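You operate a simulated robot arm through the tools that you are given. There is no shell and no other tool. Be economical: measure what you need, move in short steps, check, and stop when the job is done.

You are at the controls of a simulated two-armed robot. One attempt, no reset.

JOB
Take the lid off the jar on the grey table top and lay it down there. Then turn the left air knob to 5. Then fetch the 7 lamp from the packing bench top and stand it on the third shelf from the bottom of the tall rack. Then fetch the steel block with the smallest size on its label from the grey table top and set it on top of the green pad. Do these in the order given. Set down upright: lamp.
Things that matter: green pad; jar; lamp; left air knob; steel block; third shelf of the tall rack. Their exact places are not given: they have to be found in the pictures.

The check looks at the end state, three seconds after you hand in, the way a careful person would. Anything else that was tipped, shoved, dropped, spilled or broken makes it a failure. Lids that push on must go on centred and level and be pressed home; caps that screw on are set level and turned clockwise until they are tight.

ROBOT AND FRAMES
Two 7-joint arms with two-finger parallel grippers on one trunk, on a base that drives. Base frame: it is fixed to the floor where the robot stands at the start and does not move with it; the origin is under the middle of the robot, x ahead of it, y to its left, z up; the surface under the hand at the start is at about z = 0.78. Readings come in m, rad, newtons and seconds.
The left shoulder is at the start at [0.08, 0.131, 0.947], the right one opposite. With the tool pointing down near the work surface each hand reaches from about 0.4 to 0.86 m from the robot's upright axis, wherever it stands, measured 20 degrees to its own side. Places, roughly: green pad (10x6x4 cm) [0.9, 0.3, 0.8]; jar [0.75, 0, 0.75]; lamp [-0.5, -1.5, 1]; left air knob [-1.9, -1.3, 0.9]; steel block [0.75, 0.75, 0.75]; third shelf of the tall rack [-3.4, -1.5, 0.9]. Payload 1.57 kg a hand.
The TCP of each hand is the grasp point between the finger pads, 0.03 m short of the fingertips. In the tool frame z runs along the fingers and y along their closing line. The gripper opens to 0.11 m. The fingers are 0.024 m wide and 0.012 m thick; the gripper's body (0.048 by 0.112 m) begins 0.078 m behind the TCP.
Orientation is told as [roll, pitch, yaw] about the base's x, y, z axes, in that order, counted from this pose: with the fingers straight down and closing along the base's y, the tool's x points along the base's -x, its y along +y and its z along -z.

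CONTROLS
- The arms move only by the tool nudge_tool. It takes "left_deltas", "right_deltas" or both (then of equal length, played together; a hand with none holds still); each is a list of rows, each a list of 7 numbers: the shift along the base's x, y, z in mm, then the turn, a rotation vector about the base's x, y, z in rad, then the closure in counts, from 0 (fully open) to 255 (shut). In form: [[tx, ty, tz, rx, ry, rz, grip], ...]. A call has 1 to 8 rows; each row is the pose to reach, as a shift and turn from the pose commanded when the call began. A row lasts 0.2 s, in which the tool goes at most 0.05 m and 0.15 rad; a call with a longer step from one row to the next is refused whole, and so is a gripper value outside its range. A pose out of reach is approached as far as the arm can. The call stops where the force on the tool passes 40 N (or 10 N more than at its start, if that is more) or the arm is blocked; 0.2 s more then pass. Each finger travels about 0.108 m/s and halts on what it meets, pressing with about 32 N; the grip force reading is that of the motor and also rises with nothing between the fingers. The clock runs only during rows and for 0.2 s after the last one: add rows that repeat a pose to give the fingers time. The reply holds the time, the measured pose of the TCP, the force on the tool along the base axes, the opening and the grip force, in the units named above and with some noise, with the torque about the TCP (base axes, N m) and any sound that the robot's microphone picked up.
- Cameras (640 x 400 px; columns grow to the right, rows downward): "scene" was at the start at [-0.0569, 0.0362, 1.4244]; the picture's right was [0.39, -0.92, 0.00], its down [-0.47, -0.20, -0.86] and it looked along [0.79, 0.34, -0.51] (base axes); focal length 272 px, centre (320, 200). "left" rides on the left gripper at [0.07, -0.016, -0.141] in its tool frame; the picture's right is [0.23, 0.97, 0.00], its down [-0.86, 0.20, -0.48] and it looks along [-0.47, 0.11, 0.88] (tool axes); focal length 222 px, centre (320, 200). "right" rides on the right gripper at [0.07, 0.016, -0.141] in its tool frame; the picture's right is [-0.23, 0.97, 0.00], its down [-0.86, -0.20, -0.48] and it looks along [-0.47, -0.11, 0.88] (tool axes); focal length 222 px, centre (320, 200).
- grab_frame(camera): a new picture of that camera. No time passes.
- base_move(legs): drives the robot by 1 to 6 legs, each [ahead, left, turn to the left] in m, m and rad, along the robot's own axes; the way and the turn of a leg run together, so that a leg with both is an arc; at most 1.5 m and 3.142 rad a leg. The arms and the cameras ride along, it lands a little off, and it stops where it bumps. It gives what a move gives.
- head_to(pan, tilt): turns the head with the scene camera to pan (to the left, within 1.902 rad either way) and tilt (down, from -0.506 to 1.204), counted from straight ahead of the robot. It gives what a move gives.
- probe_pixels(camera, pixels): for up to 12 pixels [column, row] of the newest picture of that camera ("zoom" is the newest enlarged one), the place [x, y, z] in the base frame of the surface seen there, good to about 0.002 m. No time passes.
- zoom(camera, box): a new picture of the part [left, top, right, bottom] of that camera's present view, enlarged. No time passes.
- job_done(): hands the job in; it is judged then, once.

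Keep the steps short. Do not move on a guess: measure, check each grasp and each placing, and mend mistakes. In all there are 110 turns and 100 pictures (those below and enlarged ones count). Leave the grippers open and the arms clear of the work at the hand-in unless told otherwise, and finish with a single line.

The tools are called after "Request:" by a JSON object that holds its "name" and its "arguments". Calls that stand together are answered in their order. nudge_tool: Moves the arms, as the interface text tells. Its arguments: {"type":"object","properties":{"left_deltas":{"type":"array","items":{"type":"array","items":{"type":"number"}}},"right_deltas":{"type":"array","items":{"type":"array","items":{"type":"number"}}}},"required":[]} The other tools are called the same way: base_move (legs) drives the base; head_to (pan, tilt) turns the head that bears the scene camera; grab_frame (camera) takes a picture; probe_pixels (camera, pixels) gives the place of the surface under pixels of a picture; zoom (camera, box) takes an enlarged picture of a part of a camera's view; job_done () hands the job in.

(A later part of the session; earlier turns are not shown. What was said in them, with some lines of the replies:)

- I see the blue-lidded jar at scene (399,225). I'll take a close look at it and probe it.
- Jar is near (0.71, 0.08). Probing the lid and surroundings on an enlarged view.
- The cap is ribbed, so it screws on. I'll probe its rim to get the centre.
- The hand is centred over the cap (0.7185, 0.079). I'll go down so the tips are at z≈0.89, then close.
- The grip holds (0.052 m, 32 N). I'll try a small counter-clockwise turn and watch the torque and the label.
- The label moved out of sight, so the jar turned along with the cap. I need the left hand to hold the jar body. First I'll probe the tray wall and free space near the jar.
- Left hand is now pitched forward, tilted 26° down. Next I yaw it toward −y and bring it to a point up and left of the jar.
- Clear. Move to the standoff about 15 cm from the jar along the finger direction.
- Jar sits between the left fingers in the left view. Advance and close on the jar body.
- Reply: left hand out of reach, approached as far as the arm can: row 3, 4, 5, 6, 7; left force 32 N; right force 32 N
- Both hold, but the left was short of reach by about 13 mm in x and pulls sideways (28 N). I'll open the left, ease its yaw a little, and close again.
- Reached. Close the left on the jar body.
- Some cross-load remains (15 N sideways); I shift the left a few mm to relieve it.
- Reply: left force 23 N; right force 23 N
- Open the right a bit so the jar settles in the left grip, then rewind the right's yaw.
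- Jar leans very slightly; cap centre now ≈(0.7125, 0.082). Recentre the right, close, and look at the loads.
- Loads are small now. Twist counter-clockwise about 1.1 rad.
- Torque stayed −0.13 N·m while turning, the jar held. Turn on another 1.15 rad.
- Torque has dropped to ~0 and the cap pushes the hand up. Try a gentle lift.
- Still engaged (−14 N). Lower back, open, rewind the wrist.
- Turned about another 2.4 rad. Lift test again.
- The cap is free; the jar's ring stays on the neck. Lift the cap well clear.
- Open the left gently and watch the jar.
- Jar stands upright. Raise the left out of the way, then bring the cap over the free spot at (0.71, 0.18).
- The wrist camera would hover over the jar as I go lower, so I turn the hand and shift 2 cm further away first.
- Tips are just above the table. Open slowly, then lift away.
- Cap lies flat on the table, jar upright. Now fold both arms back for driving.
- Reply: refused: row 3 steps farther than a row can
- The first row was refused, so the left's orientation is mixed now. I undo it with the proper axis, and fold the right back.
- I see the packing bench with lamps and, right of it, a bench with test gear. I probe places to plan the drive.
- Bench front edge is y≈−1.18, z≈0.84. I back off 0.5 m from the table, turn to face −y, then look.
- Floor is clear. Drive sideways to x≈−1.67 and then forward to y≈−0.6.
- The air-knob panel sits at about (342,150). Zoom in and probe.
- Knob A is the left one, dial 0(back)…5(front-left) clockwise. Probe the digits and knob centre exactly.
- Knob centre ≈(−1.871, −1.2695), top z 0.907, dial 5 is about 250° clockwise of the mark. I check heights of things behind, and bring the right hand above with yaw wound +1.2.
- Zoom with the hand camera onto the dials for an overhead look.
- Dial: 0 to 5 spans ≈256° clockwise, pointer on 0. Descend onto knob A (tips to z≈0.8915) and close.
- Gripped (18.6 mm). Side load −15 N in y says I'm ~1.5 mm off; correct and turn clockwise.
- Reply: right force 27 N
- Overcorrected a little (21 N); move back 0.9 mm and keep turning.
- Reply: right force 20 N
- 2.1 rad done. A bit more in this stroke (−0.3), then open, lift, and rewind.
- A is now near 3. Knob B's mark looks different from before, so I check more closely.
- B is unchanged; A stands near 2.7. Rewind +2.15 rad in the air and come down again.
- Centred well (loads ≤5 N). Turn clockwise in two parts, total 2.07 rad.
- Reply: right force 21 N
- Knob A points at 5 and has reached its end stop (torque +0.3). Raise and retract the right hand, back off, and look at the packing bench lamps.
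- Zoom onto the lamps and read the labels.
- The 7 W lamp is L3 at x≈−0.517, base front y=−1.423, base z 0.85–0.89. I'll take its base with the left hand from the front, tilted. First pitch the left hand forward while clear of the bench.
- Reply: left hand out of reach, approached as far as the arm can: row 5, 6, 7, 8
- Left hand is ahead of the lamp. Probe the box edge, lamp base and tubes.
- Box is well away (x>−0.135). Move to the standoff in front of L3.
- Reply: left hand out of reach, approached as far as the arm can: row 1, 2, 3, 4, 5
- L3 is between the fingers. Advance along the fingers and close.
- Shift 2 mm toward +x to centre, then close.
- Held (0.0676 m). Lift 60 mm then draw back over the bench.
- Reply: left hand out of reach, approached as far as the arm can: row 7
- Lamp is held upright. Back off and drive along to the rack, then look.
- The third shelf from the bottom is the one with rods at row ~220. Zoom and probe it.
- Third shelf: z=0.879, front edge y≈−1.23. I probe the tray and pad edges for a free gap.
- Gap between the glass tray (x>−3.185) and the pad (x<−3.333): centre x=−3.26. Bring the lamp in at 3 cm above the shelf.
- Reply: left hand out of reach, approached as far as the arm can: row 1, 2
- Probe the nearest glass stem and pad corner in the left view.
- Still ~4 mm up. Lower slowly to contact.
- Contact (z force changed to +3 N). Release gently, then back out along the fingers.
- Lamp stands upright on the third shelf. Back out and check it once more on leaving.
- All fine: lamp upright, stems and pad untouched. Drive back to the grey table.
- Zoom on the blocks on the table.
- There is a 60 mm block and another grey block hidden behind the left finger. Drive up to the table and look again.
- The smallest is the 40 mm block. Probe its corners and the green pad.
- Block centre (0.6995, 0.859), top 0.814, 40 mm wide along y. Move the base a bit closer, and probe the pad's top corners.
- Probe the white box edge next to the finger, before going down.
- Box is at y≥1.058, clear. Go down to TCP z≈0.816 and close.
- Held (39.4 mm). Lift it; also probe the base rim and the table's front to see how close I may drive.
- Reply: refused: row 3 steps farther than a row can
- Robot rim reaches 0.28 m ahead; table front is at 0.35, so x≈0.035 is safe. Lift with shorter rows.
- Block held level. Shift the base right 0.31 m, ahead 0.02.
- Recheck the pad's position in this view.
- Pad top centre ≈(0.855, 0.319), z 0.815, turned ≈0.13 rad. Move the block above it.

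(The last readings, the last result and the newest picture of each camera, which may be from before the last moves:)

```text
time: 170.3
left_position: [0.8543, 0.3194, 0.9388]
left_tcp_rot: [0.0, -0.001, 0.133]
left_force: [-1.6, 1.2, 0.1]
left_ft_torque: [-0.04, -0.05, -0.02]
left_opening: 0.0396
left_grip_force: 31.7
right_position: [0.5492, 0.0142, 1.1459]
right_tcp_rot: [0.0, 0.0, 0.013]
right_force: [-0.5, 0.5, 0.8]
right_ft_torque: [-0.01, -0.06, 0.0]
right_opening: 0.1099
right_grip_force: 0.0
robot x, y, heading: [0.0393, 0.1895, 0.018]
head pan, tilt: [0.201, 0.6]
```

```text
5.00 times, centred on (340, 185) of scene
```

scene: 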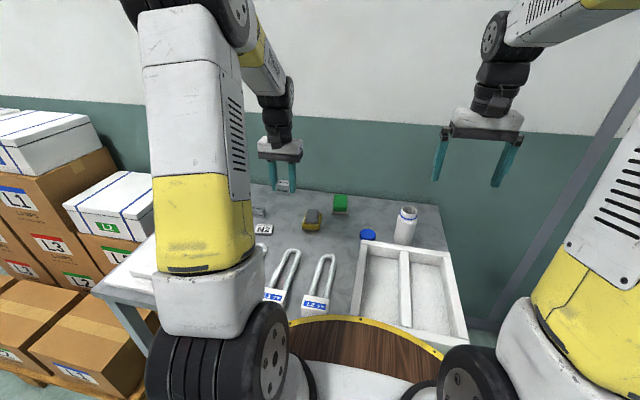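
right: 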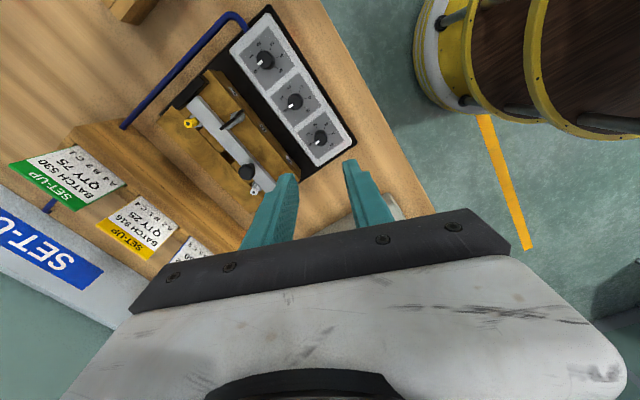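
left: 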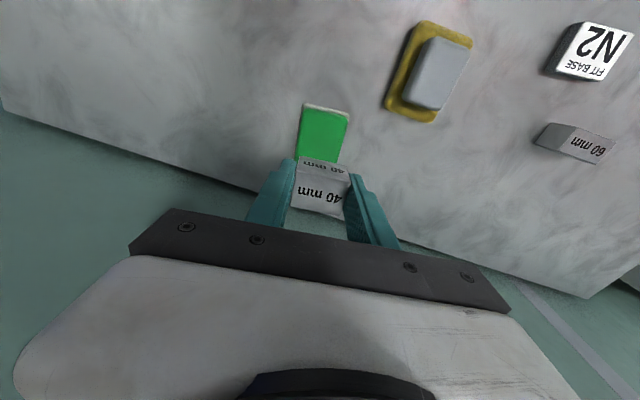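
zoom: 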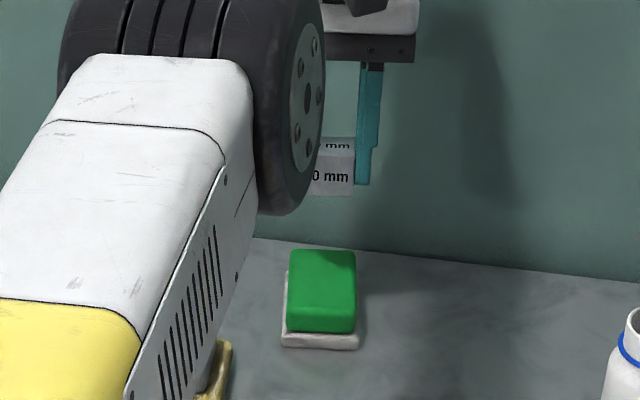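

Reached. Lower to just above the pad.

Request:
{"name": "nudge_tool", "arguments": {"left_deltas": [[0, 0, -30, 0, 0, 0, 255], [0, 0, -60, 0, 0, 0, 255], [0, 0, -80, 0, 0, 0, 255]]}}

Request:
{"name": "zoom", "arguments": {"camera": "left", "box": [230, 90, 410, 210]}}

Request:
{"name": "zoom", "arguments": {"camera": "scene", "box": [300, 175, 380, 225]}}

```text
time: 171.1
left_position: [0.8557, 0.319, 0.8525]
left_tcp_rot: [0.002, 0.001, 0.132]
left_force: [0.1, -0.1, -3.5]
left_ft_torque: [-0.02, 0.0, -0.02]
left_opening: 0.0396
left_grip_force: 32.0
right_position: [0.5487, 0.0128, 1.1452]
right_tcp_rot: [0.001, 0.001, 0.014]
right_force: [0.3, -0.2, 0.7]
right_ft_torque: [0.0, 0.02, 0.0]
right_opening: 0.1099
right_grip_force: 0.0
robot x, y, heading: [0.0386, 0.1918, 0.016]
head pan, tilt: [0.201, 0.6]
```

```text
3.33 times, centred on (320, 150) of left
```

zoom: 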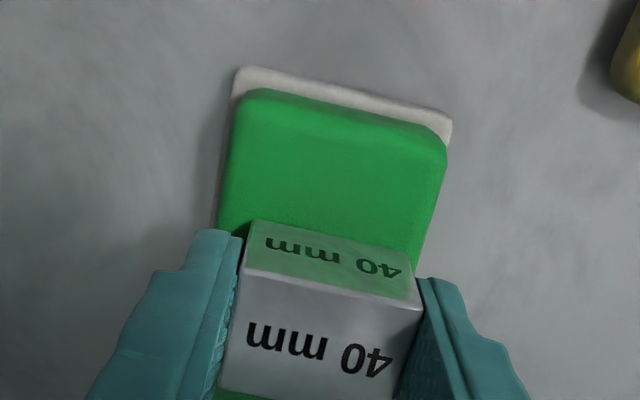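

```text
8.00 times, centred on (340, 200) of scene
```

zoom: 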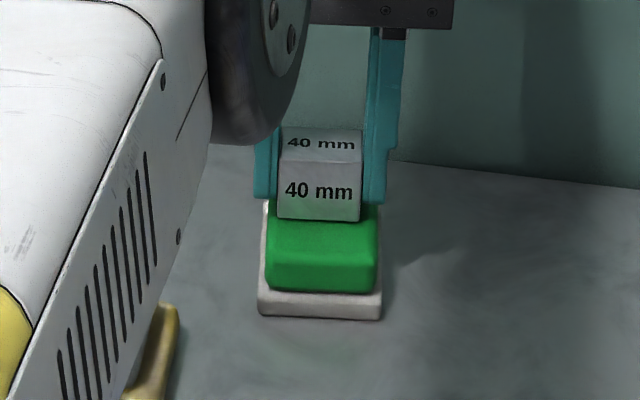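

Block is well over the pad. Lower by mm until contact.

Request:
{"name": "nudge_tool", "arguments": {"left_deltas": [[0, 0, -1, 0, 0, 0, 255], [0, 0, -2, 0, 0, 0, 255], [0, 0, -3, 0, 0, 0, 255]]}}

```text
time: 171.9
left_position: [0.8561, 0.3194, 0.8514]
left_tcp_rot: [0.002, 0.002, 0.133]
left_force: [0.9, 0.5, -2.8]
left_ft_torque: [0.01, 0.01, 0.01]
left_opening: 0.0395
left_grip_force: 31.9
right_position: [0.5501, 0.0123, 1.1447]
right_tcp_rot: [-0.002, 0.001, 0.014]
right_force: [0.2, 0.0, 0.8]
right_ft_torque: [-0.01, -0.06, -0.04]
right_opening: 0.1102
right_grip_force: 0.0
robot x, y, heading: [0.039, 0.1943, 0.016]
head pan, tilt: [0.201, 0.6]
```

Request:
{"name": "nudge_tool", "arguments": {"left_deltas": [[0, 0, -1, 0, 0, 0, 255], [0, 0, -2, 0, 0, 0, 255], [0, 0, -3, 0, 0, 0, 255]]}}

```text
time: 172.7
left_position: [0.8554, 0.3199, 0.8534]
left_tcp_rot: [0.0, -0.003, 0.132]
left_force: [-0.8, -0.9, 13.6]
left_ft_torque: [-0.05, 0.06, 0.01]
left_opening: 0.0397
left_grip_force: 32.1
right_position: [0.549, 0.0125, 1.1453]
right_tcp_rot: [0.0, 0.0, 0.014]
right_force: [0.1, 0.1, 0.4]
right_ft_torque: [-0.04, -0.02, -0.03]
right_opening: 0.11
right_grip_force: 0.1
robot x, y, heading: [0.0384, 0.1903, 0.014]
head pan, tilt: [0.201, 0.6]
```

Contact (+13.6 N). Ease up 2 mm, open slowly, then rise straight up.

Request:
{"name": "nudge_tool", "arguments": {"left_deltas": [[0, 0, 2, 0, 0, 0, 255], [0, 0, 2, 0, 0, 0, 160], [0, 0, 2, 0, 0, 0, 145], [0, 0, 2, 0, 0, 0, 120], [0, 0, 2, 0, 0, 0, 90], [0, 0, 40, 0, 0, 0, 90], [0, 0, 85, 0, 0, 0, 60], [0, 0, 130, 0, 0, 0, 0]]}}

Request:
{"name": "zoom", "arguments": {"camera": "scene", "box": [280, 165, 400, 240]}}

Request:
{"name": "grab_frame", "arguments": {"camera": "left"}}

```text
time: 174.5
left_position: [0.847, 0.3205, 0.9796]
left_tcp_rot: [0.001, 0.004, 0.133]
left_force: [-0.1, 1.1, 0.3]
left_ft_torque: [-0.02, -0.01, -0.02]
left_opening: 0.1099
left_grip_force: 0.1
left hand out of reach, approached as far as the arm can: row 8
right_position: [0.5491, 0.0119, 1.1443]
right_tcp_rot: [-0.001, 0.001, 0.013]
right_force: [0.8, -0.6, -0.4]
right_ft_torque: [0.03, 0.02, -0.01]
right_opening: 0.1099
right_grip_force: 0.1
robot x, y, heading: [0.0402, 0.194, 0.013]
head pan, tilt: [0.201, 0.6]
```

```text
5.33 times, centred on (340, 202) of scene
```

zoom: 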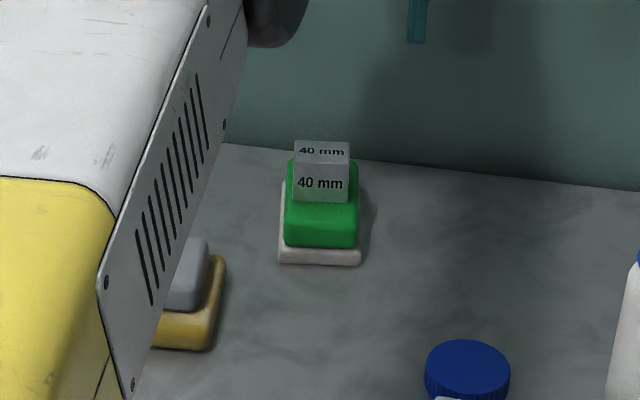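

```text
17 pictures are left
```

left: 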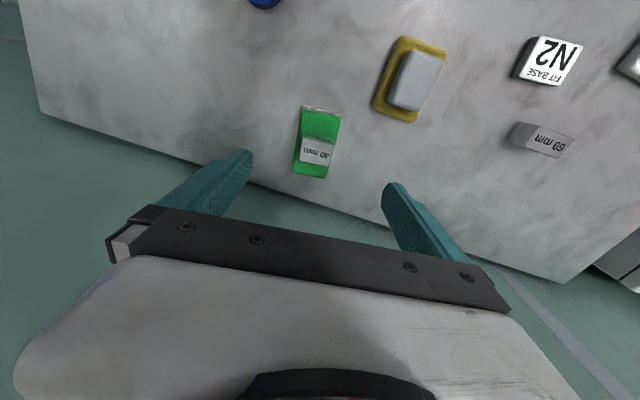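

The block sits level on the green pad. Retract the left arm and back the robot off, then a last look.

Request:
{"name": "nudge_tool", "arguments": {"left_deltas": [[-35, 10, 20, 0, 0, 0, 0], [-75, 20, 40, 0, 0, 0, 0], [-115, 30, 60, 0, 0, 0, 0], [-155, 40, 80, 0, 0, 0, 0], [-195, 50, 100, 0, 0, 0, 0], [-235, 60, 120, 0, 0, 0, 0], [-275, 70, 140, 0, 0, 0, 0]]}}

Request:
{"name": "base_move", "arguments": {"legs": [[-0.3, 0, 0]]}}

Request:
{"name": "grab_frame", "arguments": {"camera": "scene"}}

Request:
{"name": "zoom", "arguments": {"camera": "scene", "box": [250, 140, 450, 265]}}

```text
time: 176.1
left_position: [0.5728, 0.3845, 1.1164]
left_tcp_rot: [0.002, 0.001, 0.132]
left_force: [-0.2, -1.2, 0.2]
left_ft_torque: [0.01, 0.01, 0.02]
left_opening: 0.1101
left_grip_force: 0.0
right_position: [0.5494, 0.0115, 1.1456]
right_tcp_rot: [-0.002, 0.002, 0.014]
right_force: [0.7, -0.3, -0.8]
right_ft_torque: [0.01, 0.05, 0.02]
right_opening: 0.1098
right_grip_force: 0.1
robot x, y, heading: [0.0374, 0.1901, 0.016]
head pan, tilt: [0.201, 0.6]
```

```text
time: 178.1
left_position: [0.2797, 0.384, 1.1158]
left_tcp_rot: [0.001, 0.001, 0.138]
left_force: [0.1, -0.4, 1.3]
left_ft_torque: [-0.01, -0.02, -0.03]
left_opening: 0.1099
left_grip_force: 0.1
right_position: [0.2591, 0.0112, 1.1443]
right_tcp_rot: [0.0, 0.001, 0.02]
right_force: [-0.7, 0.6, 1.1]
right_ft_torque: [0.03, 0.02, 0.02]
right_opening: 0.1102
right_grip_force: 0.0
robot x, y, heading: [-0.2541, 0.1871, 0.024]
head pan, tilt: [0.201, 0.6]
```

```text
16 pictures are left
```

scene: 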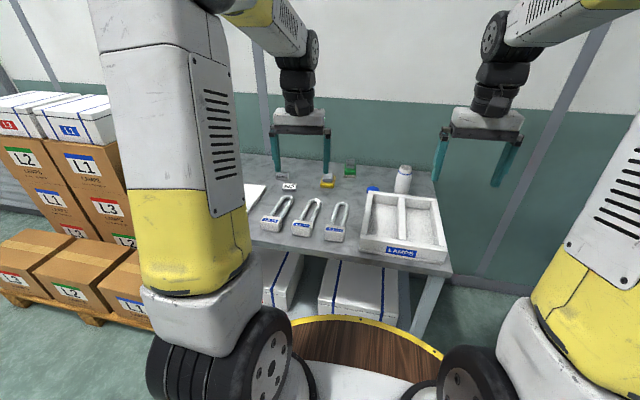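

```text
3.20 times, centred on (350, 202) of scene
```

zoom: 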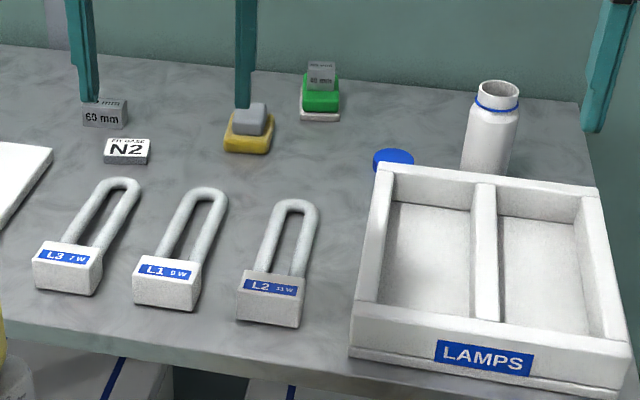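

The cap lies flat, the jar stands and the 40 mm block is on the pad, with everything else in place. Both grippers are open and clear, so I hand in.

Request:
{"name": "job_done", "arguments": {}}

```text
The job is handed in.
```

Job handed in: jar lid laid on the grey table, left air knob at 5, 7 W lamp standing on the third shelf, 40 mm block on the green pad.
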